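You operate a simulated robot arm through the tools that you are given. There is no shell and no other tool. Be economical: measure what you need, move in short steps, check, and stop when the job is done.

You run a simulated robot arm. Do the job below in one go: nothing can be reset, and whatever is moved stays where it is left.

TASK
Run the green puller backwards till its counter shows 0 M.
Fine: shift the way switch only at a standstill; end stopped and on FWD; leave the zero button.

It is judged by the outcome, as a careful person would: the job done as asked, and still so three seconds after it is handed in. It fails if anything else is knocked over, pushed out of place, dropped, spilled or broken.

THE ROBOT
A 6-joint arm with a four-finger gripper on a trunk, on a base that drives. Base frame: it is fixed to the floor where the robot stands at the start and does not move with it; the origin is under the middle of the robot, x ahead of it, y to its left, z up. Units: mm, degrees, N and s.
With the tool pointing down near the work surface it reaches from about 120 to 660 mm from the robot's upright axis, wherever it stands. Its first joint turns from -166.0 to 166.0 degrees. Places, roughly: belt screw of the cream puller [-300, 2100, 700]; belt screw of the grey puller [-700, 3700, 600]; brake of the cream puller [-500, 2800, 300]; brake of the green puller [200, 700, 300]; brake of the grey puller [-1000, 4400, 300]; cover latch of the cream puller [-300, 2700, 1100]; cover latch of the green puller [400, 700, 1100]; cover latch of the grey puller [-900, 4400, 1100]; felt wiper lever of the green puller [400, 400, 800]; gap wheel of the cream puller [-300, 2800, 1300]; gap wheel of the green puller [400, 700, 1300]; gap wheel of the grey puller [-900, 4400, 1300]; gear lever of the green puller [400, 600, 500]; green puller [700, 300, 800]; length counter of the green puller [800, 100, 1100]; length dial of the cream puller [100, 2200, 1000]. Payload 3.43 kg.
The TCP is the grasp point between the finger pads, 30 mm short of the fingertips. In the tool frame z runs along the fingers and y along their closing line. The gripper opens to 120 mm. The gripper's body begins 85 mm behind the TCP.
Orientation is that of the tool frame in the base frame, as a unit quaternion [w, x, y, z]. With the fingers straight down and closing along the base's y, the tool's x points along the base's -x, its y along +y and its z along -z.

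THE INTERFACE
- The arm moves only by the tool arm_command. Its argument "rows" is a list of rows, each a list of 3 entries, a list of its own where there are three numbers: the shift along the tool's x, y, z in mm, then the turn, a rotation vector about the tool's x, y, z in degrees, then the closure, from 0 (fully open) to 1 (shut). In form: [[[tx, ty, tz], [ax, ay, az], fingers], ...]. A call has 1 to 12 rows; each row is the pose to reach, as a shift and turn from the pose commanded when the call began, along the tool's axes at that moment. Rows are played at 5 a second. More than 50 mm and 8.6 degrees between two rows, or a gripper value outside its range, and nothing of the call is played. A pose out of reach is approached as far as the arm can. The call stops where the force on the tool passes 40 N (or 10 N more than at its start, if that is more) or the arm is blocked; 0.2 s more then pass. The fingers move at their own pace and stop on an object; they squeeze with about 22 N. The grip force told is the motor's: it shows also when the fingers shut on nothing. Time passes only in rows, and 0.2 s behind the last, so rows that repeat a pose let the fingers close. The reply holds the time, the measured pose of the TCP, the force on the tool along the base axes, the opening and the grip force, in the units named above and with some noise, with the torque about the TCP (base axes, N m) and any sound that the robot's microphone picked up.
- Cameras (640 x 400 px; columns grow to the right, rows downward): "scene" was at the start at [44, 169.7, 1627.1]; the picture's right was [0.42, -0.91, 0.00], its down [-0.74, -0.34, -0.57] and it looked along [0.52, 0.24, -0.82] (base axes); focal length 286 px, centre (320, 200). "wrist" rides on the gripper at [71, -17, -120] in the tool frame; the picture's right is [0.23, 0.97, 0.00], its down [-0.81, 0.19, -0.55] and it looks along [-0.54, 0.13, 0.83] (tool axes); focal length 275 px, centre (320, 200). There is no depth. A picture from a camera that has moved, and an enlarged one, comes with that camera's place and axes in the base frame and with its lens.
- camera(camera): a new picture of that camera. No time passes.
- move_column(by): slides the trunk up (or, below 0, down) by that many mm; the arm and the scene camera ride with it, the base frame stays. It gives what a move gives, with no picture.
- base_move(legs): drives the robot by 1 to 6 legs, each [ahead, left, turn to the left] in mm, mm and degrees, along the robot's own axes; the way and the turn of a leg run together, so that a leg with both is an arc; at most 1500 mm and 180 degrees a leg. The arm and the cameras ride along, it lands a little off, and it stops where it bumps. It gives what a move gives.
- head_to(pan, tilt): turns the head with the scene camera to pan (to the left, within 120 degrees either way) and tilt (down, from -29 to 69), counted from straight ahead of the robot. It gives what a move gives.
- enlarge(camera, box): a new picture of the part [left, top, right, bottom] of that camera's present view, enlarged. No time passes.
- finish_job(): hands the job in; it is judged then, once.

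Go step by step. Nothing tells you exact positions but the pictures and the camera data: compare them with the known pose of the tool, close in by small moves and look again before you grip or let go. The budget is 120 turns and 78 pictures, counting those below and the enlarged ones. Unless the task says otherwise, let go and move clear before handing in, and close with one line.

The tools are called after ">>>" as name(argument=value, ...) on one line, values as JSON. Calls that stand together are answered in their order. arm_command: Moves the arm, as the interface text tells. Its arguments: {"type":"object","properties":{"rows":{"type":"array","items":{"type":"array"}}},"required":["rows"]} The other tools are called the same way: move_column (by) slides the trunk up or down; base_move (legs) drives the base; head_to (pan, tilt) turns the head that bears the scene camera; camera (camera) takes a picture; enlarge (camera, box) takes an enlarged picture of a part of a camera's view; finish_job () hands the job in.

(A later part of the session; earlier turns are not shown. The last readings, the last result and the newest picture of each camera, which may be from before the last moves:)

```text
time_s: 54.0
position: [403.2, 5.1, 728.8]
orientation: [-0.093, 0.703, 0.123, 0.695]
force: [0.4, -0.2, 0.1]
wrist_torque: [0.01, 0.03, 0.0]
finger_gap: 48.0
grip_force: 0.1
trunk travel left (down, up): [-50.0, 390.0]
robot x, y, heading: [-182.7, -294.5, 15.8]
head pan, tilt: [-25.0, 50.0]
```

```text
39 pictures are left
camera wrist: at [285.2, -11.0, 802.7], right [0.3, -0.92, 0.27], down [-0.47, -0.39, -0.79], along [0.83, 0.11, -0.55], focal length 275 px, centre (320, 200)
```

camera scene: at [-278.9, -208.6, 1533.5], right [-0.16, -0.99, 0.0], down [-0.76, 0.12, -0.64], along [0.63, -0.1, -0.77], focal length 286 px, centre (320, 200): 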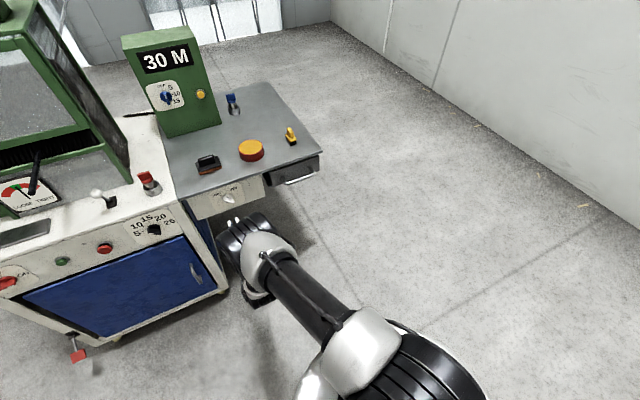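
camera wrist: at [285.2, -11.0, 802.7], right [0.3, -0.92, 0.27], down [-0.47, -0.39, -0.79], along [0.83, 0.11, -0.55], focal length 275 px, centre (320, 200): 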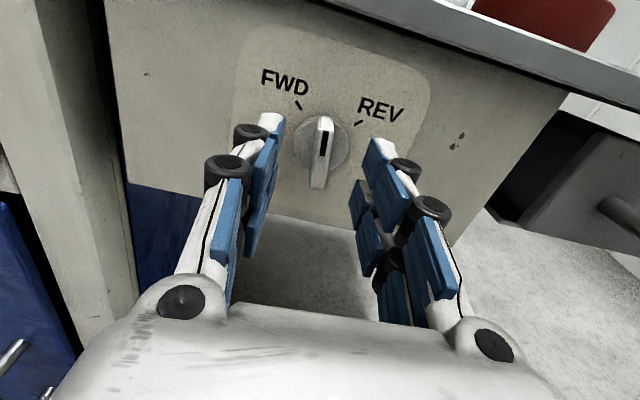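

>>> arm_command(rows=[[[0, 0, 13], [0, 0, 0], 0.6], [[0, 0, 13], [0, 0, 0], 0.8], [[0, 0, 13], [0, 0, 0], 1], [[0, 0, 13], [0, 0, 0], 1], [[0, 0, 13], [0, 0, 0], 1], [[0, 0, 13], [0, 0, 0], 1]])

>>> arm_command(rows=[[[0, 0, 0], [0, 0, 8], 1], [[0, 0, 0], [0, 0, 16], 1], [[0, 0, 0], [0, 0, 24], 1], [[0, 0, 0], [0, 0, 32], 1], [[0, 0, 0], [0, 0, 40], 1], [[0, 0, 0], [0, 0, 46], 1], [[0, 0, 0], [0, 0, 50], 1]])

>>> camera(camera="wrist")

```text
time_s: 55.4
position: [416.9, 8.4, 728.2]
orientation: [-0.091, 0.703, 0.122, 0.695]
force: [3.0, -2.1, -0.2]
wrist_torque: [0.01, 0.08, -0.11]
finger_gap: 10.0
grip_force: 43.0
trunk travel left (down, up): [-50.0, 390.0]
robot x, y, heading: [-182.2, -290.0, 15.9]
head pan, tilt: [-25.0, 50.0]
```

```text
time_s: 57.0
position: [416.3, 9.6, 729.3]
orientation: [-0.376, 0.688, -0.186, 0.592]
force: [-5.0, 3.5, 0.2]
wrist_torque: [-1.93, -0.18, 0.52]
finger_gap: 10.4
grip_force: 44.0
trunk travel left (down, up): [-50.0, 390.0]
robot x, y, heading: [-182.2, -291.3, 15.6]
head pan, tilt: [-25.0, 50.0]
```

```text
38 pictures are left
camera wrist: at [315.0, -63.3, 793.0], right [0.24, -0.79, -0.56], down [-0.68, 0.28, -0.68], along [0.69, 0.54, -0.47], focal length 275 px, centre (320, 200)
```

wrist: 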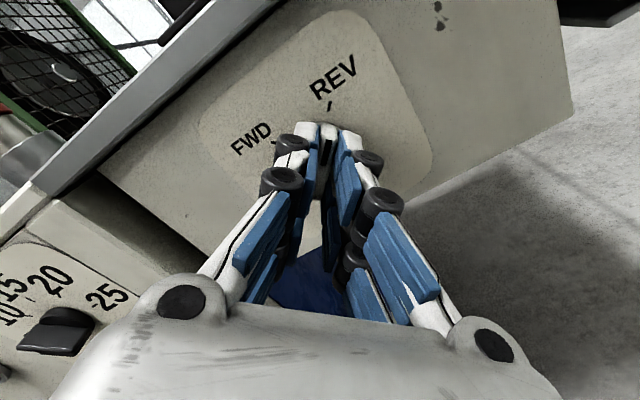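

It points at REV with stop torque felt. Release, back off and view.

>>> arm_command(rows=[[[0, 0, 0], [0, 0, -1], 0.8], [[0, 0, 0], [0, 0, -1], 0.6], [[0, 0, 0], [0, 0, -1], 0.6], [[0, 0, -25], [0, 0, 0], 0.6], [[0, 0, -60], [0, 0, -8], 0.7], [[0, 0, -100], [0, 0, -16], 0.9], [[0, 0, -100], [0, 0, -24], 1], [[0, 0, -100], [0, 0, -32], 1], [[0, 0, -100], [0, 0, -40], 1], [[0, 0, -100], [0, 0, -46], 1]])

>>> camera(camera="wrist")

```text
time_s: 59.1
position: [322.0, -22.0, 730.7]
orientation: [-0.116, 0.706, 0.1, 0.691]
force: [0.5, -0.4, 0.1]
wrist_torque: [0.02, -0.04, 0.0]
finger_gap: 0.0
grip_force: 21.7
trunk travel left (down, up): [-50.0, 390.0]
robot x, y, heading: [-178.1, -294.1, 15.9]
head pan, tilt: [-25.0, 50.0]
```

```text
37 pictures are left
camera wrist: at [204.4, -42.6, 806.0], right [0.3, -0.93, 0.2], down [-0.49, -0.33, -0.81], along [0.82, 0.14, -0.56], focal length 275 px, centre (320, 200)
```

wrist: 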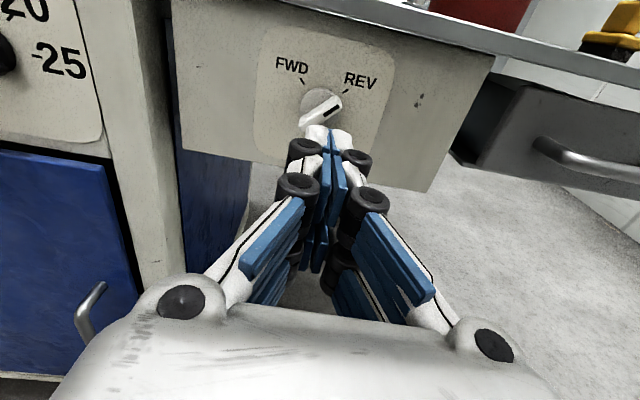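

REV is set. Now drive left to stand in front of the start/stop buttons.

>>> base_move(legs=[[-24, 449, 0]])

>>> camera(camera="wrist")

>>> camera(camera="scene")

```text
time_s: 61.9
position: [182.4, 398.5, 729.9]
orientation: [-0.113, 0.707, 0.095, 0.692]
force: [0.0, -0.1, -0.1]
wrist_torque: [0.0, 0.0, 0.01]
finger_gap: 0.0
grip_force: 21.9
trunk travel left (down, up): [-50.0, 390.0]
robot x, y, heading: [-321.9, 129.7, 15.2]
head pan, tilt: [-25.0, 50.0]
```

```text
36 pictures are left
camera wrist: at [64.9, 378.4, 806.0], right [0.29, -0.94, 0.2], down [-0.49, -0.33, -0.81], along [0.82, 0.14, -0.56], focal length 275 px, centre (320, 200)
```

wrist: 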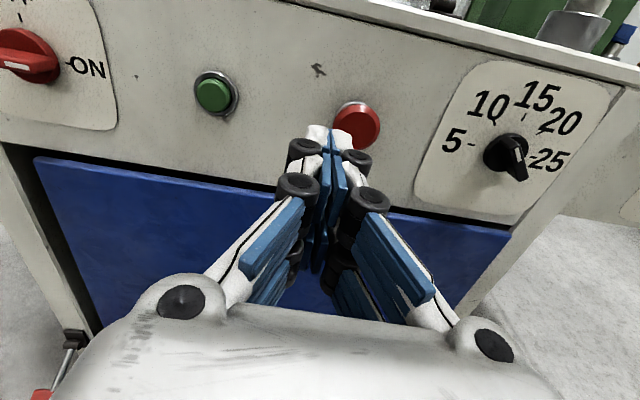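

```text
35 pictures are left
camera scene: at [-305.7, 248.8, 1533.5], right [-0.17, -0.99, 0.0], down [-0.75, 0.13, -0.64], along [0.63, -0.11, -0.77], focal length 286 px, centre (320, 200)
```

scene: 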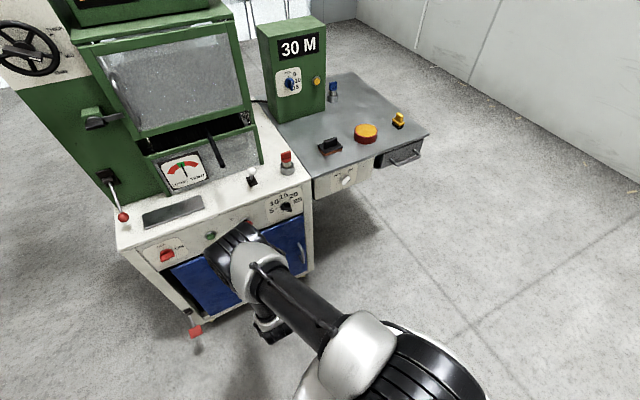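

>>> enlarge(camera="scene", box=[110, 180, 310, 350])

>>> enlarge(camera="wrist", box=[0, 0, 160, 140])

```text
2.35 times, centred on (210, 265) of scene
camera zoom: at [-305.7, 248.8, 1533.5], right [-0.17, -0.99, 0.0], down [-0.75, 0.13, -0.64], along [0.63, -0.11, -0.77], focal length 674 px, centre (579, 47)
```

zoom: 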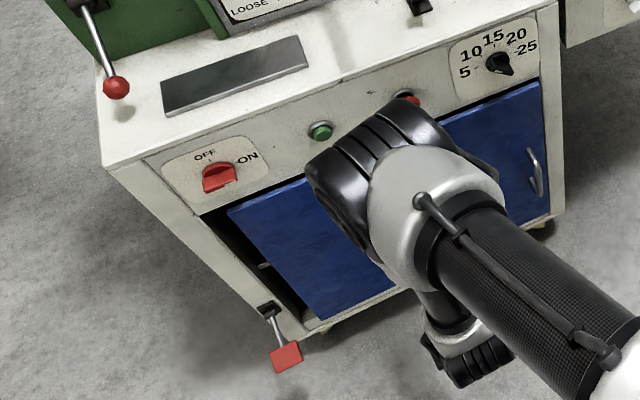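

```text
2.86 times, centred on (80, 70) of wrist
camera zoom: at [64.9, 378.4, 806.0], right [0.29, -0.94, 0.2], down [-0.49, -0.33, -0.81], along [0.82, 0.14, -0.56], focal length 786 px, centre (1006, 571)
```

zoom: 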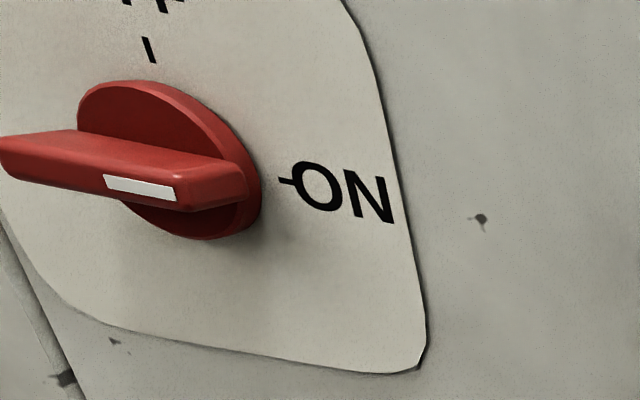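

Power is ON, speed at 25, way REV. Green button at l≈404, z≈734; moving in front of it.

>>> arm_command(rows=[[[5, -30, 0], [0, 0, 0], 1], [[5, -60, 0], [0, 0, 0], 1], [[5, -90, 20], [0, 0, 0], 1], [[5, -90, 45], [0, 0, 0], 1]])

>>> camera(camera="wrist")

```text
time_s: 62.9
position: [199.2, 498.3, 739.9]
orientation: [-0.114, 0.707, 0.097, 0.692]
force: [-0.5, 0.0, -0.8]
wrist_torque: [-0.02, 0.01, 0.0]
finger_gap: 0.2
grip_force: 21.6
trunk travel left (down, up): [-50.0, 390.0]
robot x, y, heading: [-320.7, 132.6, 14.8]
head pan, tilt: [-25.0, 50.0]
```

```text
32 pictures are left
camera wrist: at [81.7, 478.9, 814.7], right [0.29, -0.94, 0.2], down [-0.49, -0.33, -0.81], along [0.82, 0.14, -0.56], focal length 275 px, centre (320, 200)
```

wrist: 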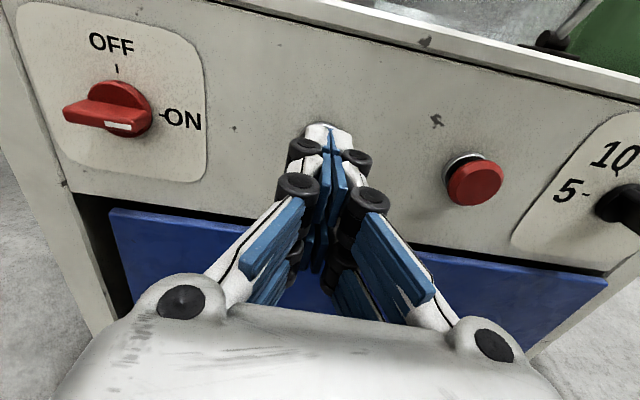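

Fingertips are in front of the green button. Pressing gently.

>>> arm_command(rows=[[[-4, 1, 5], [0, 0, 0], 1], [[-4, 1, 10], [0, 0, 0], 1], [[-4, 1, 14], [0, 0, 0], 1], [[-4, 1, 18], [0, 0, 0], 1], [[-4, 1, 22], [0, 0, 0], 1], [[-4, 1, 26], [0, 0, 0], 1]])

>>> camera(camera="scene")

```text
time_s: 64.3
position: [225.1, 503.5, 732.6]
orientation: [-0.114, 0.707, 0.096, 0.692]
force: [-0.6, 0.2, 0.5]
wrist_torque: [0.02, -0.02, 0.02]
finger_gap: 0.0
grip_force: 22.4
trunk travel left (down, up): [-50.0, 390.0]
robot x, y, heading: [-324.1, 132.5, 15.2]
head pan, tilt: [-25.0, 50.0]
```

```text
31 pictures are left
camera scene: at [-305.7, 248.6, 1533.5], right [-0.17, -0.99, 0.0], down [-0.75, 0.13, -0.64], along [0.63, -0.11, -0.77], focal length 286 px, centre (320, 200)
```

scene: 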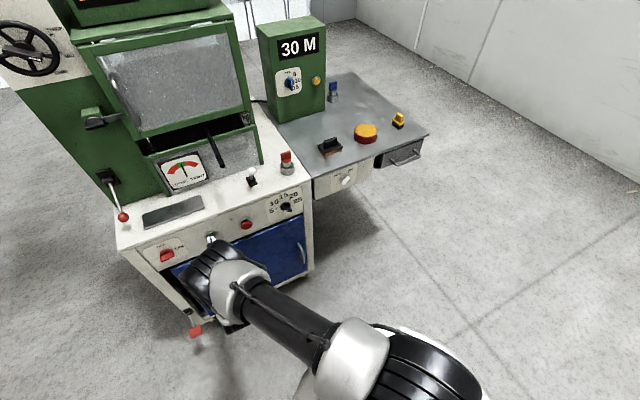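

No contact yet; continue.

>>> arm_command(rows=[[[0, 0, 4], [0, 0, 0], 1], [[0, 0, 7], [0, 0, 0], 1], [[0, 0, 10], [0, 0, 0], 1], [[0, 0, 13], [0, 0, 0], 1]])

>>> camera(camera="scene")

```text
time_s: 65.3
position: [238.3, 507.8, 732.2]
orientation: [-0.114, 0.707, 0.095, 0.691]
force: [-1.9, -0.5, 0.7]
wrist_torque: [-0.03, -0.02, 0.04]
finger_gap: 0.0
grip_force: 22.2
trunk travel left (down, up): [-50.0, 390.0]
robot x, y, heading: [-325.9, 131.0, 15.2]
head pan, tilt: [-25.0, 50.0]
```

```text
30 pictures are left
camera scene: at [-305.9, 248.5, 1533.5], right [-0.17, -0.99, 0.0], down [-0.75, 0.13, -0.64], along [0.63, -0.11, -0.77], focal length 286 px, centre (320, 200)
```

scene: 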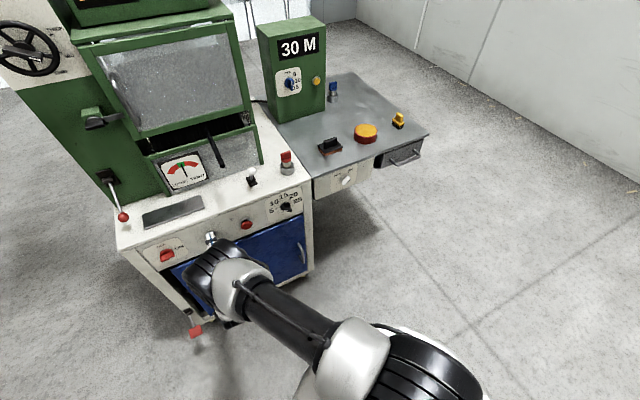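

Just touching now (slight force). Push a few mm more, watching for sounds.

>>> arm_command(rows=[[[0, 0, 3], [0, 0, 0], 1], [[0, 0, 5], [0, 0, 0], 1], [[0, 0, 7], [0, 0, 0], 1]])

>>> arm_command(rows=[[[0, 0, 0], [0, 0, 0], 1], [[0, 0, 0], [0, 0, 0], 1]])

>>> camera(camera="scene")

```text
time_s: 66.1
position: [241.5, 509.6, 732.2]
orientation: [-0.114, 0.707, 0.096, 0.691]
force: [-7.8, -2.6, 0.5]
wrist_torque: [0.04, -0.07, -0.01]
finger_gap: 5.9
grip_force: 33.5
trunk travel left (down, up): [-50.0, 390.0]
robot x, y, heading: [-326.8, 133.9, 15.2]
head pan, tilt: [-25.0, 50.0]
heard: click
```

```text
time_s: 66.7
position: [242.6, 509.5, 732.8]
orientation: [-0.114, 0.707, 0.096, 0.691]
force: [-8.6, -3.8, -0.7]
wrist_torque: [0.03, -0.04, 0.01]
finger_gap: 6.0
grip_force: 32.9
trunk travel left (down, up): [-50.0, 390.0]
robot x, y, heading: [-321.9, 132.0, 15.1]
head pan, tilt: [-25.0, 50.0]
```

```text
29 pictures are left
camera scene: at [-306.5, 248.3, 1533.5], right [-0.17, -0.99, 0.0], down [-0.75, 0.13, -0.64], along [0.63, -0.11, -0.77], focal length 286 px, centre (320, 200)
```

scene: 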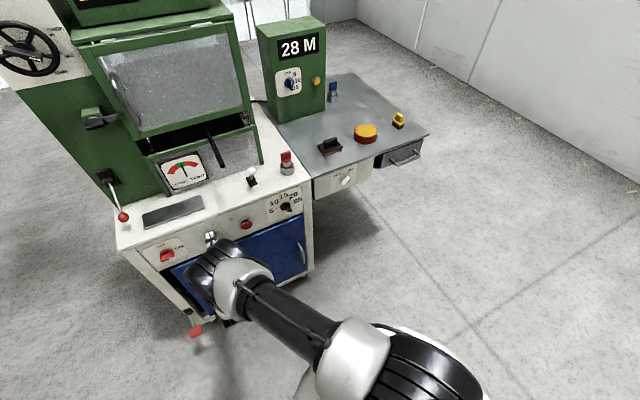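

It's running backwards, about 2 M/s — fast. Move straight to the stop button.

>>> arm_command(rows=[[[0, 0, -30], [0, 0, 0], 1], [[2, 35, -45], [0, 0, 0], 1], [[3, 75, -45], [0, 0, 0], 1], [[3, 118, -40], [0, 0, 0], 1]])

>>> camera(camera="wrist")

>>> camera(camera="scene")

```text
time_s: 67.7
position: [230.9, 395.7, 732.4]
orientation: [-0.112, 0.707, 0.094, 0.692]
force: [-0.8, -0.9, -0.6]
wrist_torque: [0.01, -0.01, -0.03]
finger_gap: 0.1
grip_force: 33.2
out of reach, approached as far as the arm can: row 4
trunk travel left (down, up): [-50.0, 390.0]
robot x, y, heading: [-322.9, 132.4, 15.3]
head pan, tilt: [-25.0, 50.0]
```

```text
28 pictures are left
camera wrist: at [112.5, 377.6, 807.7], right [0.28, -0.94, 0.2], down [-0.49, -0.32, -0.81], along [0.82, 0.13, -0.56], focal length 275 px, centre (320, 200)
```

wrist: 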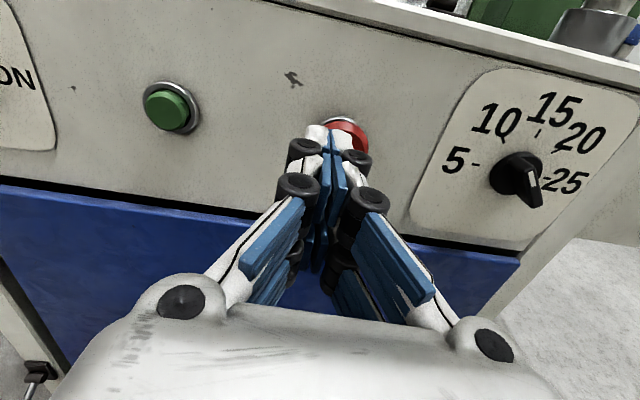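

```text
27 pictures are left
camera scene: at [-306.2, 249.5, 1533.4], right [-0.17, -0.99, 0.0], down [-0.75, 0.13, -0.64], along [0.63, -0.11, -0.77], focal length 286 px, centre (320, 200)
```

scene: 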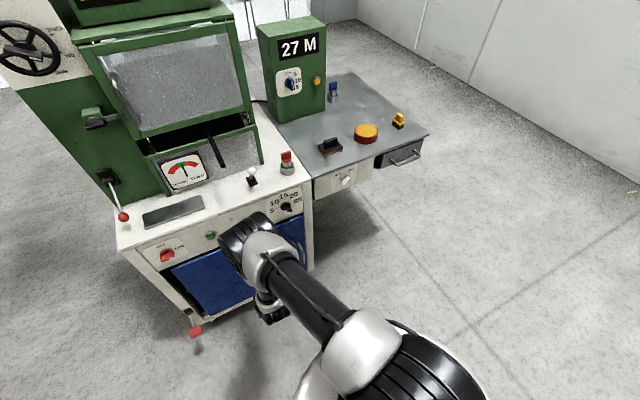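

Slide 15 mm right and creep forward toward the stop button.

>>> arm_command(rows=[[[3, 15, 0], [0, 0, 0], 1], [[3, 15, 8], [0, 0, 0], 1]])

>>> camera(camera="wrist")

>>> enlarge(camera="scene", box=[250, 20, 350, 120])

```text
time_s: 68.3
position: [236.5, 396.9, 734.9]
orientation: [-0.11, 0.707, 0.092, 0.692]
force: [-0.6, 0.3, -0.1]
wrist_torque: [0.03, 0.0, 0.02]
finger_gap: 0.0
grip_force: 33.2
out of reach, approached as far as the arm can: row 1, 2
trunk travel left (down, up): [-50.0, 390.0]
robot x, y, heading: [-323.2, 131.6, 15.2]
head pan, tilt: [-25.0, 50.0]
```

```text
26 pictures are left
camera wrist: at [118.6, 379.4, 811.1], right [0.28, -0.94, 0.2], down [-0.5, -0.32, -0.81], along [0.82, 0.12, -0.56], focal length 275 px, centre (320, 200)
```

wrist: 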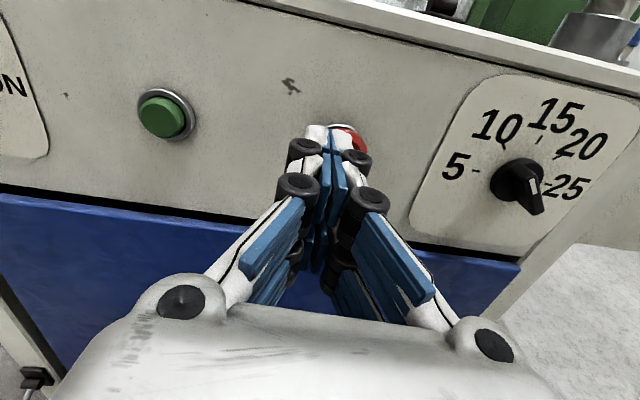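

```text
4.00 times, centred on (300, 70) of scene
camera zoom: at [-305.6, 248.5, 1533.5], right [-0.17, -0.99, 0.0], down [-0.75, 0.13, -0.64], along [0.63, -0.11, -0.77], focal length 1146 px, centre (400, 720)
```

zoom: 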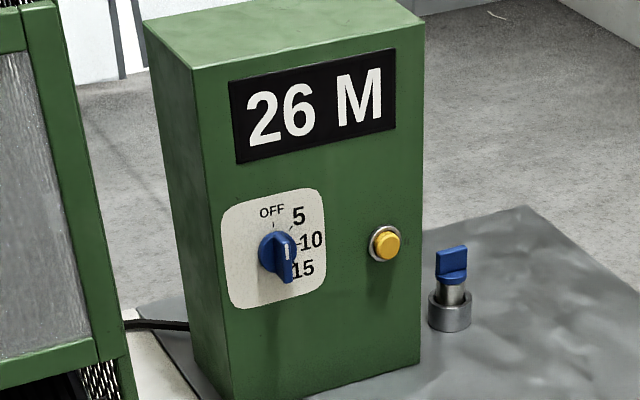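

The arm can't go further right here, so nudge the base 14 mm right.

>>> base_move(legs=[[0, -14, 0]])

>>> camera(camera="wrist")

>>> enlarge(camera="scene", box=[250, 20, 350, 120])

```text
time_s: 69.0
position: [240.0, 384.2, 736.9]
orientation: [-0.109, 0.707, 0.091, 0.692]
force: [-0.3, 0.5, -0.3]
wrist_torque: [-0.01, 0.0, 0.01]
finger_gap: 0.2
grip_force: 33.1
trunk travel left (down, up): [-50.0, 390.0]
robot x, y, heading: [-321.2, 118.6, 15.0]
head pan, tilt: [-25.0, 50.0]
```

```text
24 pictures are left
camera wrist: at [122.4, 365.4, 811.3], right [0.28, -0.94, 0.2], down [-0.5, -0.32, -0.81], along [0.82, 0.13, -0.56], focal length 275 px, centre (320, 200)
```

wrist: 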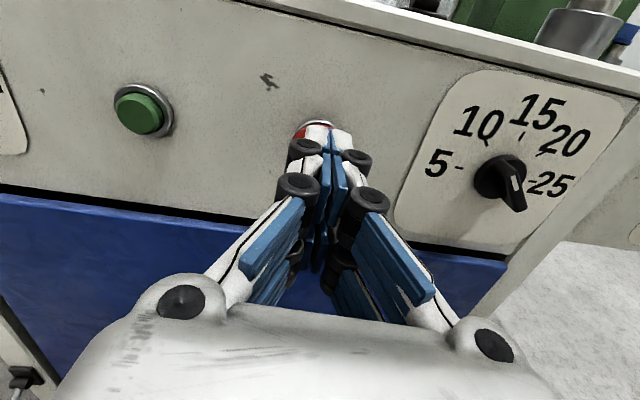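

```text
4.00 times, centred on (300, 70) of scene
camera zoom: at [-301.8, 234.4, 1533.5], right [-0.17, -0.99, 0.0], down [-0.75, 0.13, -0.64], along [0.63, -0.11, -0.77], focal length 1146 px, centre (400, 720)
```

zoom: 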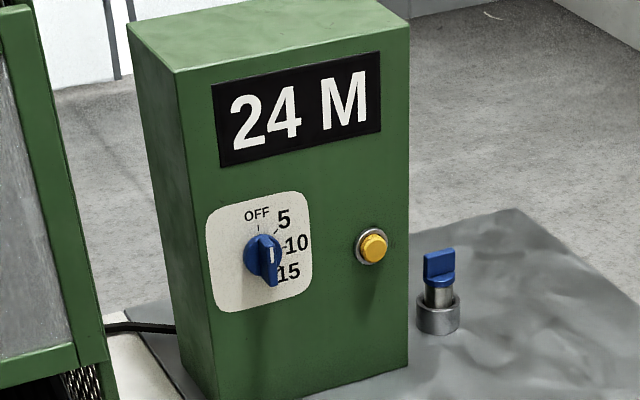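

Counting at about 1.75 M/s. I'll do a test stop now to learn the button depth and the coasting.

>>> arm_command(rows=[[[0, 0, 8], [0, 0, 0], 1], [[0, 0, 14], [0, 0, 0], 1], [[0, 0, 18], [0, 0, 0], 1], [[0, 0, 22], [0, 0, 0], 1]])

>>> arm_command(rows=[[[0, 0, 4], [0, 0, 0], 1], [[0, 0, 8], [0, 0, 0], 1]])

>>> camera(camera="scene")

```text
time_s: 70.0
position: [260.9, 391.0, 734.1]
orientation: [-0.106, 0.708, 0.088, 0.693]
force: [-0.3, -0.7, 0.5]
wrist_torque: [0.0, 0.03, -0.05]
finger_gap: 0.2
grip_force: 33.4
trunk travel left (down, up): [-50.0, 390.0]
robot x, y, heading: [-321.2, 117.9, 15.2]
head pan, tilt: [-25.0, 50.0]
```

```text
time_s: 70.6
position: [267.1, 394.5, 734.6]
orientation: [-0.106, 0.708, 0.087, 0.693]
force: [-3.9, -1.9, 1.4]
wrist_torque: [0.05, -0.1, -0.01]
finger_gap: 0.1
grip_force: 33.7
out of reach, approached as far as the arm can: row 2
trunk travel left (down, up): [-50.0, 390.0]
robot x, y, heading: [-319.0, 116.9, 14.9]
head pan, tilt: [-25.0, 50.0]
heard: click
```

```text
22 pictures are left
camera scene: at [-302.5, 234.5, 1533.5], right [-0.17, -0.99, 0.0], down [-0.75, 0.13, -0.64], along [0.63, -0.11, -0.77], focal length 286 px, centre (320, 200)
```

scene: 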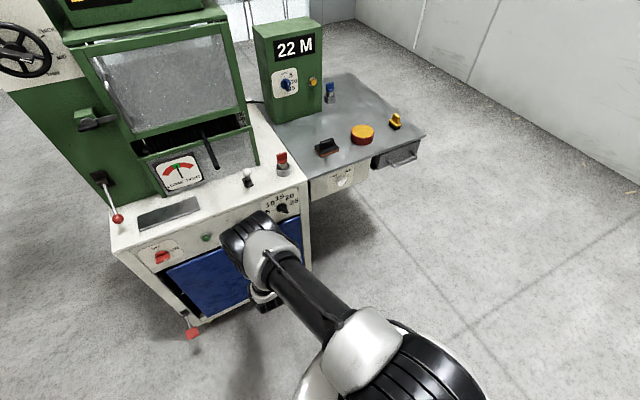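

Stop clicked. Back off and check where it settles.

>>> arm_command(rows=[[[0, 0, -5], [0, 0, 0], 1], [[0, 0, -10], [0, 0, 0], 1], [[0, 0, -10], [0, 0, 0], 1], [[0, 0, -10], [0, 0, 0], 1], [[0, 0, -10], [0, 0, 0], 1], [[0, 0, -10], [0, 0, 0], 1], [[0, 0, -10], [0, 0, 0], 1], [[0, 0, -10], [0, 0, 0], 1]])

>>> head_to(pan=-15, tilt=36)

>>> camera(camera="scene")

```text
time_s: 72.4
position: [257.1, 391.8, 736.1]
orientation: [-0.109, 0.708, 0.09, 0.692]
force: [-0.5, 0.4, -0.6]
wrist_torque: [0.0, 0.04, 0.02]
finger_gap: 0.1
grip_force: 33.8
trunk travel left (down, up): [-50.0, 390.0]
robot x, y, heading: [-313.9, 116.6, 14.9]
head pan, tilt: [-25.0, 50.0]
```

```text
time_s: 73.2
position: [257.6, 392.0, 735.9]
orientation: [-0.108, 0.708, 0.09, 0.693]
force: [-0.1, 0.1, -0.4]
wrist_torque: [0.0, 0.0, 0.06]
finger_gap: 0.1
grip_force: 33.7
trunk travel left (down, up): [-50.0, 390.0]
robot x, y, heading: [-317.5, 117.8, 15.0]
head pan, tilt: [-15.0, 36.0]
```

```text
21 pictures are left
camera scene: at [-290.3, 248.2, 1553.6], right [0.0, -1.0, 0.0], down [-0.59, 0.0, -0.81], along [0.81, 0.0, -0.59], focal length 286 px, centre (320, 200)
```

scene: 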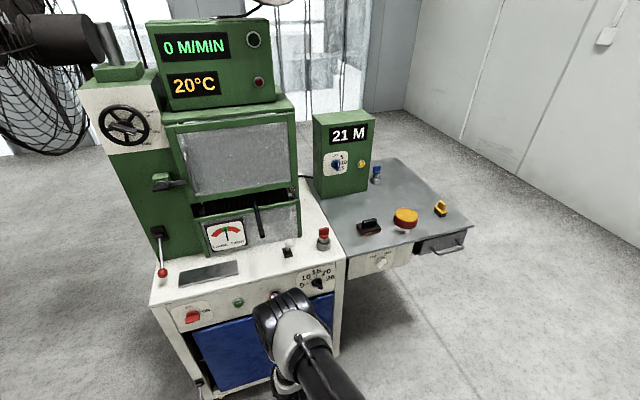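

It stopped at 21 M, with little coast. Since the two buttons are ~120 mm apart, I'll open the gripper so one finger faces each button and start/stop can be done by small yaw tilts — allowing fine jogging.

>>> arm_command(rows=[[[0, 0, -39], [0, 0, 0], 1], [[0, -30, -39], [-2, 0, 0], 0.5], [[0, -61, -39], [-4.3, 0, 0], 0.083], [[0, -61, -39], [-4.3, 0, 0], 0.083], [[0, -61, -39], [-4.3, 0, 0], 0.083], [[0, -61, -39], [-4.3, 0, 0], 0.083]])

>>> camera(camera="wrist")

```text
time_s: 74.6
position: [201.5, 440.3, 737.5]
orientation: [-0.083, 0.711, 0.066, 0.695]
force: [0.0, 0.5, 1.0]
wrist_torque: [-0.03, 0.0, 0.0]
finger_gap: 85.1
grip_force: 0.1
trunk travel left (down, up): [-50.0, 390.0]
robot x, y, heading: [-319.1, 115.8, 15.2]
head pan, tilt: [-15.0, 36.0]
```

```text
20 pictures are left
camera wrist: at [81.9, 431.6, 813.0], right [0.21, -0.96, 0.2], down [-0.52, -0.28, -0.81], along [0.83, 0.06, -0.56], focal length 275 px, centre (320, 200)
```

wrist: 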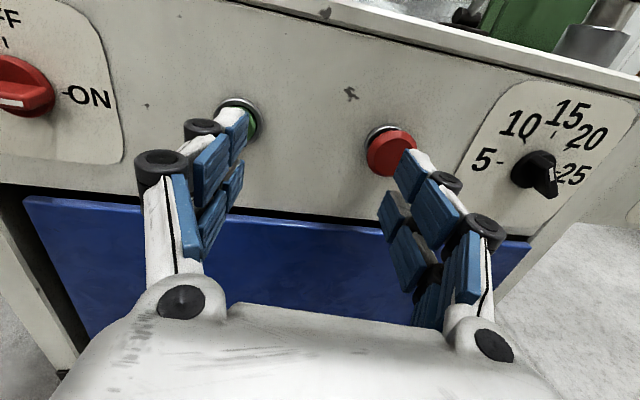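

>>> arm_command(rows=[[[-2, 1, 10], [0, 0, 0], 0.083], [[-2, 1, 20], [0, 0, 0], 0.083], [[-2, 1, 30], [0, 0, 0], 0.083]])

>>> camera(camera="wrist")

```text
time_s: 75.4
position: [231.4, 443.7, 736.4]
orientation: [-0.083, 0.711, 0.066, 0.695]
force: [0.2, 0.1, -0.7]
wrist_torque: [-0.01, 0.05, 0.02]
finger_gap: 110.0
grip_force: 0.0
trunk travel left (down, up): [-50.0, 390.0]
robot x, y, heading: [-324.0, 119.1, 15.0]
head pan, tilt: [-15.0, 36.0]
```

```text
19 pictures are left
camera wrist: at [113.0, 435.3, 811.0], right [0.21, -0.96, 0.2], down [-0.52, -0.29, -0.8], along [0.83, 0.06, -0.56], focal length 275 px, centre (320, 200)
```

wrist: 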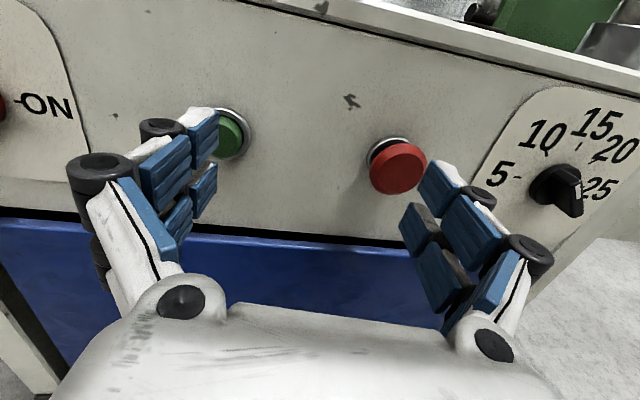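

>>> arm_command(rows=[[[0, -5, 0], [0, 0, 0], 0.16], [[0, -5, 4], [0, 0, 0], 0.16], [[0, -5, 9], [0, 0, 0], 0.16], [[0, -5, 13], [0, 0, 0], 0.16]])

>>> camera(camera="wrist")

```text
time_s: 76.4
position: [243.4, 450.9, 735.2]
orientation: [-0.083, 0.711, 0.065, 0.695]
force: [-0.1, -0.8, -0.3]
wrist_torque: [0.01, -0.01, 0.02]
finger_gap: 100.5
grip_force: 0.0
trunk travel left (down, up): [-50.0, 390.0]
robot x, y, heading: [-322.5, 117.3, 14.9]
head pan, tilt: [-15.0, 36.0]
```

```text
18 pictures are left
camera wrist: at [124.7, 443.2, 811.1], right [0.21, -0.96, 0.2], down [-0.52, -0.28, -0.8], along [0.83, 0.06, -0.56], focal length 275 px, centre (320, 200)
```

wrist: 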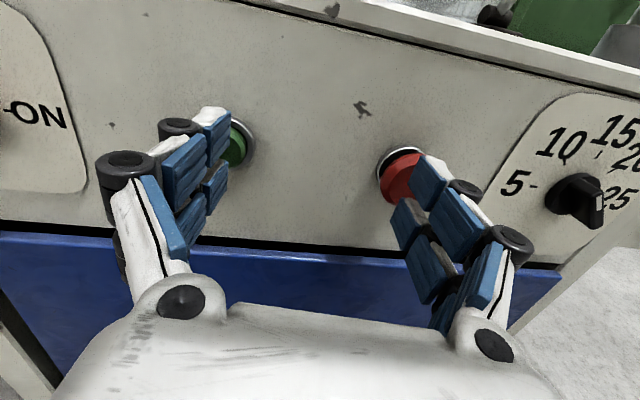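

>>> arm_command(rows=[[[0, -3, 0], [0, 0, 0], 0.27], [[0, -3, 0], [0, 0, 0], 0.27]])

>>> enlarge(camera="wrist", box=[180, 70, 480, 260])

```text
time_s: 77.0
position: [242.5, 455.4, 734.9]
orientation: [-0.083, 0.711, 0.066, 0.695]
force: [-0.5, 0.0, -0.6]
wrist_torque: [0.01, 0.02, -0.03]
finger_gap: 87.6
grip_force: 0.1
trunk travel left (down, up): [-50.0, 390.0]
robot x, y, heading: [-322.2, 117.0, 15.0]
head pan, tilt: [-15.0, 36.0]
```

```text
2.11 times, centred on (330, 165) of wrist
camera zoom: at [124.2, 446.2, 810.9], right [0.21, -0.96, 0.2], down [-0.52, -0.28, -0.8], along [0.83, 0.06, -0.56], focal length 580 px, centre (299, 274)
```

zoom: 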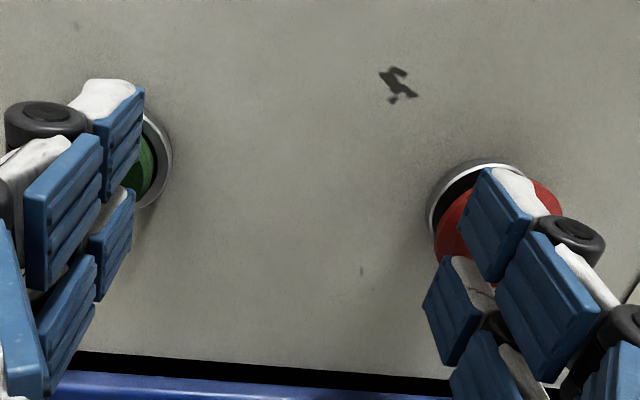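

Left finger faces green, right finger faces red. Press green by yawing right slightly, then return to neutral.

>>> arm_command(rows=[[[0, 0, 5], [-4, 0, 0], 0.27], [[0, 0, 8], [-6.5, 0, 0], 0.27], [[0, 0, 9], [-7, 0, 0], 0.27], [[0, 0, 4], [0, 0, 0], 0.27]])

>>> camera(camera="scene")

```text
time_s: 78.0
position: [249.1, 456.1, 736.4]
orientation: [-0.084, 0.711, 0.065, 0.695]
force: [-0.7, 0.6, 0.3]
wrist_torque: [-0.02, 0.0, 0.0]
finger_gap: 87.7
grip_force: 0.1
trunk travel left (down, up): [-50.0, 390.0]
robot x, y, heading: [-320.5, 123.5, 15.2]
head pan, tilt: [-15.0, 36.0]
heard: click
```

```text
16 pictures are left
camera scene: at [-290.2, 248.1, 1553.7], right [0.0, -1.0, 0.0], down [-0.59, 0.0, -0.81], along [0.81, 0.0, -0.59], focal length 286 px, centre (320, 200)
```

scene: 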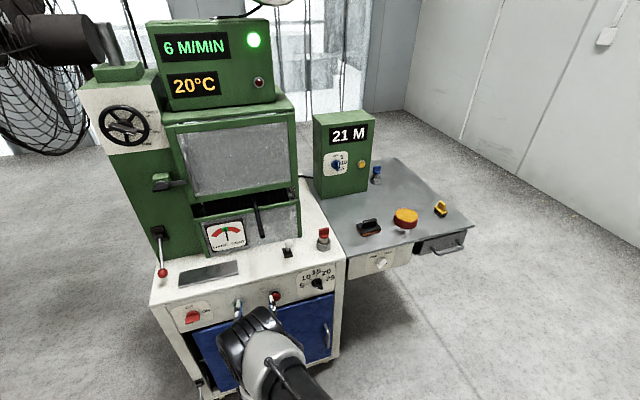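

Running (ramping up). Wait ~7.8 s then read.

>>> arm_command(rows=[[[0, 0, 0], [0, 0, 0], 0.27], [[0, 0, 0], [0, 0, 0], 0.27], [[0, 0, 0], [0, 0, 0], 0.27], [[0, 0, 0], [0, 0, 0], 0.27], [[0, 0, 0], [0, 0, 0], 0.27], [[0, 0, 0], [0, 0, 0], 0.27], [[0, 0, 0], [0, 0, 0], 0.27], [[0, 0, 0], [0, 0, 0], 0.27], [[0, 0, 0], [0, 0, 0], 0.27], [[0, 0, 0], [0, 0, 0], 0.27], [[0, 0, 0], [0, 0, 0], 0.27], [[0, 0, 0], [0, 0, 0], 0.27]])

>>> arm_command(rows=[[[0, 0, 0], [0, 0, 0], 0.27], [[0, 0, 0], [0, 0, 0], 0.27], [[0, 0, 0], [0, 0, 0], 0.27], [[0, 0, 0], [0, 0, 0], 0.27], [[0, 0, 0], [0, 0, 0], 0.27], [[0, 0, 0], [0, 0, 0], 0.27], [[0, 0, 0], [0, 0, 0], 0.27], [[0, 0, 0], [0, 0, 0], 0.27], [[0, 0, 0], [0, 0, 0], 0.27], [[0, 0, 0], [0, 0, 0], 0.27], [[0, 0, 0], [0, 0, 0], 0.27], [[0, 0, 0], [0, 0, 0], 0.27]])

>>> camera(camera="scene")

```text
time_s: 80.6
position: [248.4, 455.8, 736.2]
orientation: [-0.083, 0.711, 0.065, 0.695]
force: [-0.6, -0.5, -0.7]
wrist_torque: [0.0, -0.02, -0.01]
finger_gap: 87.5
grip_force: 0.1
trunk travel left (down, up): [-50.0, 390.0]
robot x, y, heading: [-319.7, 113.5, 15.0]
head pan, tilt: [-15.0, 36.0]
```

```text
time_s: 83.2
position: [249.2, 456.3, 737.2]
orientation: [-0.083, 0.711, 0.066, 0.695]
force: [1.0, -0.6, -1.0]
wrist_torque: [0.0, -0.01, 0.01]
finger_gap: 87.8
grip_force: 0.1
trunk travel left (down, up): [-50.0, 390.0]
robot x, y, heading: [-319.4, 119.2, 15.4]
head pan, tilt: [-15.0, 36.0]
```

```text
15 pictures are left
camera scene: at [-290.3, 248.2, 1553.7], right [0.0, -1.0, 0.0], down [-0.59, 0.0, -0.81], along [0.81, 0.0, -0.59], focal length 286 px, centre (320, 200)
```

scene: 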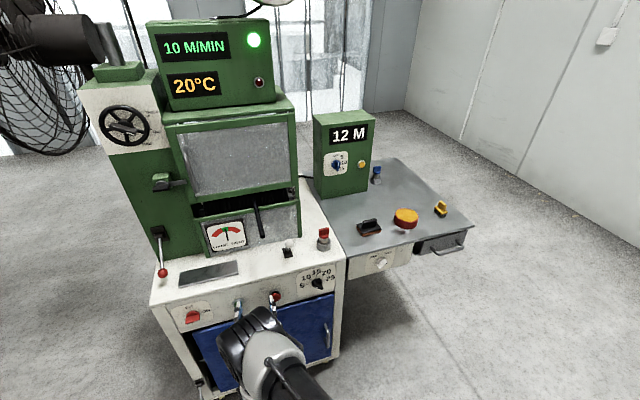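

12 M at a rate of about 1.7 M/s. Wait another ~4.2 s, then read.

>>> arm_command(rows=[[[0, 0, 0], [0, 0, 0], 0.27], [[0, 0, 0], [0, 0, 0], 0.27], [[0, 0, 0], [0, 0, 0], 0.27], [[0, 0, 0], [0, 0, 0], 0.27], [[0, 0, 0], [0, 0, 0], 0.27], [[0, 0, 0], [0, 0, 0], 0.27], [[0, 0, 0], [0, 0, 0], 0.27], [[0, 0, 0], [0, 0, 0], 0.27], [[0, 0, 0], [0, 0, 0], 0.27], [[0, 0, 0], [0, 0, 0], 0.27], [[0, 0, 0], [0, 0, 0], 0.27], [[0, 0, 0], [0, 0, 0], 0.27]])

>>> arm_command(rows=[[[0, 0, 0], [0, 0, 0], 0.27], [[0, 0, 0], [0, 0, 0], 0.27], [[0, 0, 0], [0, 0, 0], 0.27], [[0, 0, 0], [0, 0, 0], 0.27], [[0, 0, 0], [0, 0, 0], 0.27], [[0, 0, 0], [0, 0, 0], 0.27], [[0, 0, 0], [0, 0, 0], 0.27]])

>>> camera(camera="scene")

```text
time_s: 85.8
position: [248.2, 455.0, 735.6]
orientation: [-0.084, 0.711, 0.065, 0.695]
force: [0.4, -0.3, -0.3]
wrist_torque: [-0.02, -0.01, -0.03]
finger_gap: 87.6
grip_force: 0.1
trunk travel left (down, up): [-50.0, 390.0]
robot x, y, heading: [-322.4, 116.2, 15.2]
head pan, tilt: [-15.0, 36.0]
```

```text
time_s: 87.4
position: [248.0, 455.4, 735.3]
orientation: [-0.082, 0.711, 0.065, 0.696]
force: [0.1, 0.3, 0.0]
wrist_torque: [0.01, -0.04, -0.01]
finger_gap: 87.6
grip_force: 0.0
trunk travel left (down, up): [-50.0, 390.0]
robot x, y, heading: [-321.2, 121.0, 15.2]
head pan, tilt: [-15.0, 36.0]
```

```text
14 pictures are left
camera scene: at [-290.3, 248.2, 1553.7], right [0.0, -1.0, 0.0], down [-0.59, 0.0, -0.81], along [0.81, 0.0, -0.59], focal length 286 px, centre (320, 200)
```

scene: 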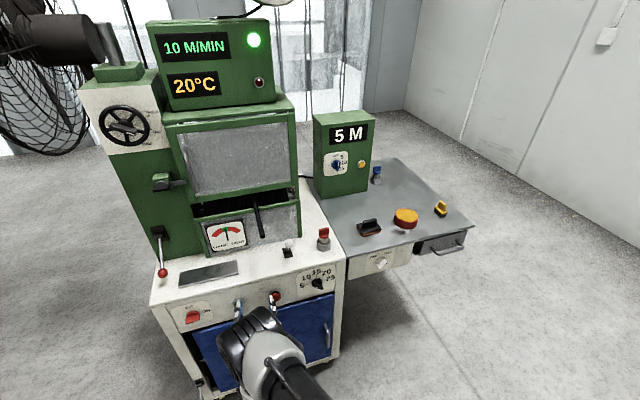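

5 M. Brief hold, then press red by yawing left.

>>> arm_command(rows=[[[0, 0, 0], [0, 0, 0], 0.27], [[0, 0, 0], [0, 0, 0], 0.27], [[0, 0, 0], [0, 0, 0], 0.27], [[0, 0, 3], [4, 0, 0], 0.27], [[0, 0, 5], [7, 0, 0], 0.27], [[0, 0, 6], [8, 0, 0], 0.27], [[0, 0, 0], [0, 0, 0], 0.27]])

>>> camera(camera="scene")

```text
time_s: 89.0
position: [248.2, 456.6, 736.8]
orientation: [-0.084, 0.711, 0.065, 0.695]
force: [0.4, -0.6, -0.1]
wrist_torque: [-0.02, 0.02, 0.02]
finger_gap: 87.5
grip_force: 0.1
trunk travel left (down, up): [-50.0, 390.0]
robot x, y, heading: [-320.2, 116.5, 15.1]
head pan, tilt: [-15.0, 36.0]
heard: click
```

```text
13 pictures are left
camera scene: at [-290.4, 248.3, 1553.7], right [0.0, -1.0, 0.0], down [-0.59, 0.0, -0.81], along [0.81, 0.0, -0.59], focal length 286 px, centre (320, 200)
```

scene: 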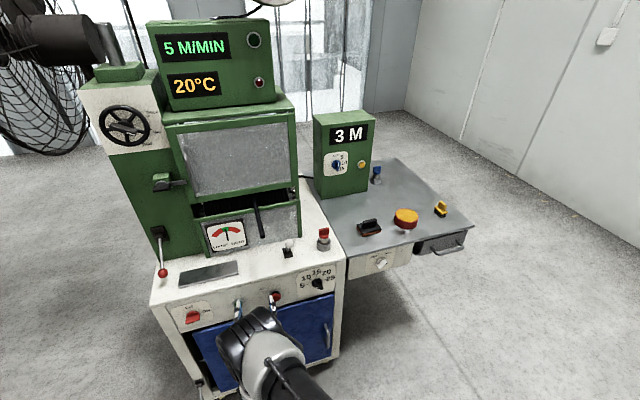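

>>> arm_command(rows=[[[0, 0, 0], [0, 0, 0], 0.27], [[0, 0, 0], [0, 0, 0], 0.27], [[0, 0, 0], [0, 0, 0], 0.27], [[0, 0, 0], [0, 0, 0], 0.27], [[0, 0, 0], [0, 0, 0], 0.27]])

>>> enlarge(camera="scene", box=[150, 0, 400, 200])

```text
time_s: 90.2
position: [247.4, 455.6, 736.2]
orientation: [-0.083, 0.711, 0.066, 0.696]
force: [0.5, 0.0, -0.6]
wrist_torque: [-0.02, 0.0, -0.01]
finger_gap: 87.7
grip_force: 0.0
trunk travel left (down, up): [-50.0, 390.0]
robot x, y, heading: [-317.3, 119.7, 15.3]
head pan, tilt: [-15.0, 36.0]
```

```text
2.00 times, centred on (275, 100) of scene
camera zoom: at [-290.3, 248.2, 1553.7], right [0.0, -1.0, 0.0], down [-0.59, 0.0, -0.81], along [0.81, 0.0, -0.59], focal length 573 px, centre (410, 400)
```

zoom: 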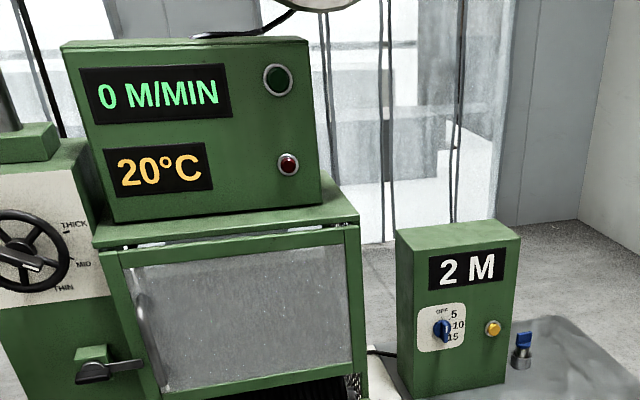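

2 M, at rest. Now a short jog: green, then red ~0.6 s later.

>>> arm_command(rows=[[[0, 0, 1], [-4, 0, 0], 0.27], [[0, 0, 5], [-7, 0, 0], 0.27], [[0, 0, 1], [0, 0, 0], 0.27], [[0, 0, 5], [7, 0, 0], 0.27], [[0, 0, 6], [8, 0, 0], 0.27], [[0, 0, 0], [0, 0, 0], 0.27], [[0, 0, 0], [0, 0, 0], 0.27], [[0, 0, 0], [0, 0, 0], 0.27], [[0, 0, 0], [0, 0, 0], 0.27], [[0, 0, 0], [0, 0, 0], 0.27]])

>>> camera(camera="scene")

```text
time_s: 92.4
position: [246.8, 455.6, 734.4]
orientation: [-0.083, 0.711, 0.066, 0.695]
force: [0.1, 0.0, 0.1]
wrist_torque: [0.02, -0.03, 0.0]
finger_gap: 87.9
grip_force: 0.0
trunk travel left (down, up): [-50.0, 390.0]
robot x, y, heading: [-320.7, 119.2, 15.4]
head pan, tilt: [-15.0, 36.0]
heard: click, click
```

```text
11 pictures are left
camera scene: at [-290.3, 248.2, 1553.7], right [0.0, -1.0, 0.0], down [-0.59, 0.0, -0.81], along [0.81, 0.0, -0.59], focal length 286 px, centre (320, 200)
```

scene: 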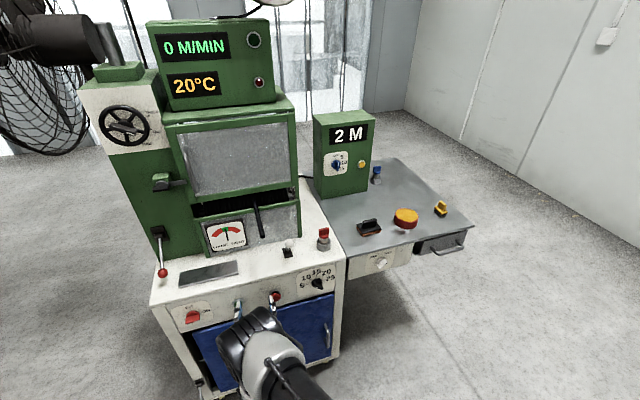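

Jog works and is fine-grained. Repeat with the same timing.

>>> arm_command(rows=[[[0, 0, 1], [-4, 0, 0], 0.27], [[0, 0, 5], [-7, 0, 0], 0.27], [[0, 0, 1], [0, 0, 0], 0.27], [[0, 0, 5], [7, 0, 0], 0.27], [[0, 0, 6], [8, 0, 0], 0.27], [[0, 0, 0], [0, 0, 0], 0.27], [[0, 0, 0], [0, 0, 0], 0.27], [[0, 0, 0], [0, 0, 0], 0.27], [[0, 0, 0], [0, 0, 0], 0.27], [[0, 0, 0], [0, 0, 0], 0.27]])

>>> camera(camera="scene")

```text
time_s: 94.6
position: [249.2, 457.7, 734.5]
orientation: [-0.083, 0.711, 0.066, 0.695]
force: [-1.4, 0.8, 0.6]
wrist_torque: [-0.02, -0.01, -0.01]
finger_gap: 87.8
grip_force: 0.0
trunk travel left (down, up): [-50.0, 390.0]
robot x, y, heading: [-322.6, 120.1, 15.1]
head pan, tilt: [-15.0, 36.0]
heard: click, click
```

```text
10 pictures are left
camera scene: at [-290.3, 248.2, 1553.7], right [0.0, -1.0, 0.0], down [-0.59, 0.0, -0.81], along [0.81, 0.0, -0.59], focal length 286 px, centre (320, 200)
```

scene: 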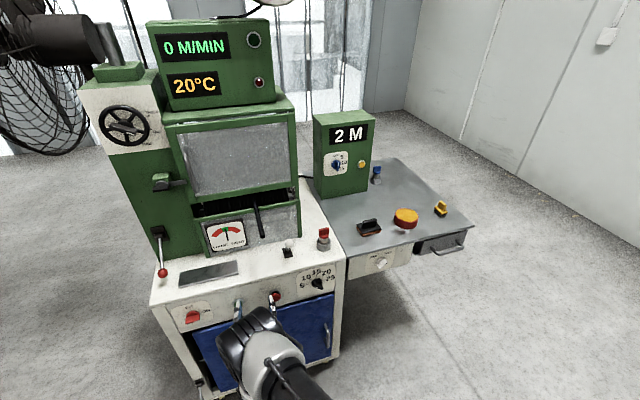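

Still 2 M, so each jog is about 0.4 M. Now a jog 0.4 s longer (~1.3 M).

>>> arm_command(rows=[[[0, 0, 1], [-4, 0, 0], 0.27], [[0, 0, 5], [-7, 0, 0], 0.27], [[0, 0, 1], [0, 0, 0], 0.27], [[0, 0, 1], [0, 0, 0], 0.27], [[0, 0, 1], [0, 0, 0], 0.27], [[0, 0, 5], [7, 0, 0], 0.27], [[0, 0, 6], [8, 0, 0], 0.27], [[0, 0, 0], [0, 0, 0], 0.27], [[0, 0, 0], [0, 0, 0], 0.27], [[0, 0, 0], [0, 0, 0], 0.27], [[0, 0, 0], [0, 0, 0], 0.27], [[0, 0, 0], [0, 0, 0], 0.27]])

>>> camera(camera="scene")

```text
time_s: 97.2
position: [248.5, 455.6, 735.1]
orientation: [-0.083, 0.711, 0.065, 0.695]
force: [-0.3, 0.3, -0.4]
wrist_torque: [0.03, 0.03, -0.03]
finger_gap: 87.4
grip_force: 0.0
trunk travel left (down, up): [-50.0, 390.0]
robot x, y, heading: [-319.0, 117.5, 15.0]
head pan, tilt: [-15.0, 36.0]
heard: click, click
```

```text
9 pictures are left
camera scene: at [-290.3, 248.2, 1553.7], right [0.0, -1.0, 0.0], down [-0.59, 0.0, -0.81], along [0.81, 0.0, -0.59], focal length 286 px, centre (320, 200)
```

scene: 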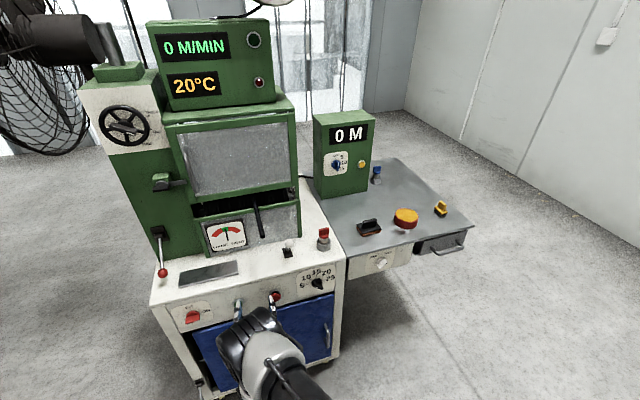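

Counter shows 0 M and 0 M/MIN. Now retreat, and return the base to the way switch pose.

>>> arm_command(rows=[[[0, 0, -30], [0, 0, 0], 0.3], [[0, 0, -60], [0, 0, 0], 0.5], [[0, 0, -95], [3, 0, 0], 0.6], [[0, 0, -95], [6, 0, 8], 0.6], [[0, 0, -95], [6, 0, 16], 0.6], [[0, 0, -95], [6, 0, 24], 0.6], [[0, 0, -95], [6, 0, 32], 0.6], [[0, 0, -95], [6, 0, 40], 0.6], [[0, 0, -95], [6, 0, 45], 0.6]])

>>> base_move(legs=[[0, -431, 0], [26, 0, 0]])

>>> camera(camera="wrist")

```text
time_s: 99.2
position: [155.1, 436.4, 738.4]
orientation: [-0.38, 0.677, -0.177, 0.605]
force: [0.7, 0.4, 0.9]
wrist_torque: [0.0, 0.01, -0.01]
finger_gap: 48.0
grip_force: 0.1
trunk travel left (down, up): [-50.0, 390.0]
robot x, y, heading: [-321.9, 119.8, 15.2]
head pan, tilt: [-15.0, 36.0]
```

```text
time_s: 102.2
position: [290.3, 38.4, 736.5]
orientation: [-0.383, 0.678, -0.172, 0.604]
force: [-0.2, 0.0, 0.2]
wrist_torque: [0.03, -0.04, -0.02]
finger_gap: 47.8
grip_force: 0.1
trunk travel left (down, up): [-50.0, 390.0]
robot x, y, heading: [-180.7, -289.3, 16.1]
head pan, tilt: [-15.0, 36.0]
```

```text
8 pictures are left
camera wrist: at [187.2, -36.1, 797.1], right [0.27, -0.79, -0.55], down [-0.65, 0.27, -0.71], along [0.71, 0.55, -0.44], focal length 275 px, centre (320, 200)
```

wrist: 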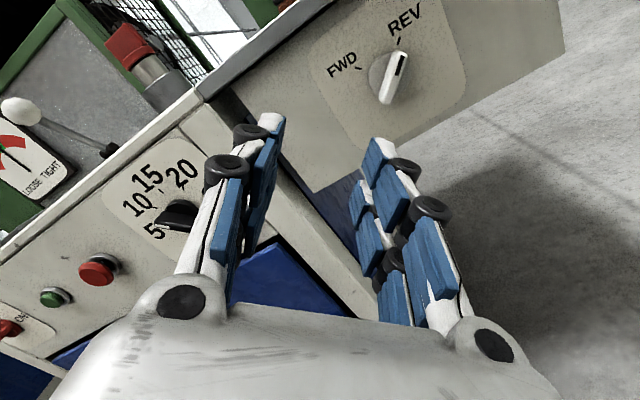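

>>> arm_command(rows=[[[21, 26, 0], [0, 0, 0], 0.6], [[42.2, 52.6, 0], [0, 0, 0], 0.6], [[42.2, 52.6, 40], [0, 0, 0], 0.6], [[42.2, 52.6, 75], [0, 0, 0], 0.6], [[42.2, 52.6, 92], [0, 0, 0], 0.6]])

>>> camera(camera="wrist")

```text
time_s: 103.4
position: [398.7, 8.0, 732.7]
orientation: [-0.379, 0.677, -0.175, 0.606]
force: [0.4, -0.7, 0.3]
wrist_torque: [0.01, -0.02, 0.0]
finger_gap: 47.9
grip_force: 0.0
out of reach, approached as far as the arm can: row 5
trunk travel left (down, up): [-50.0, 390.0]
robot x, y, heading: [-181.1, -283.7, 15.7]
head pan, tilt: [-15.0, 36.0]
```

```text
7 pictures are left
camera wrist: at [294.3, -65.8, 792.1], right [0.26, -0.79, -0.55], down [-0.65, 0.27, -0.71], along [0.71, 0.54, -0.44], focal length 275 px, centre (320, 200)
```

wrist: 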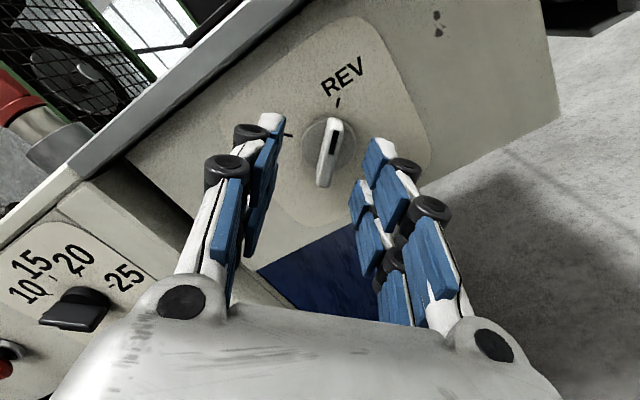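

At a reach edge; nudge the base right 12 mm, then finish with the arm.

>>> base_move(legs=[[0, -14, 0]])

```text
time_s: 104.2
position: [401.7, -7.0, 732.0]
orientation: [-0.38, 0.677, -0.174, 0.606]
force: [-0.4, 0.2, -0.8]
wrist_torque: [-0.01, -0.01, 0.03]
finger_gap: 47.9
grip_force: 0.0
trunk travel left (down, up): [-50.0, 390.0]
robot x, y, heading: [-179.3, -298.2, 16.0]
head pan, tilt: [-15.0, 36.0]
```

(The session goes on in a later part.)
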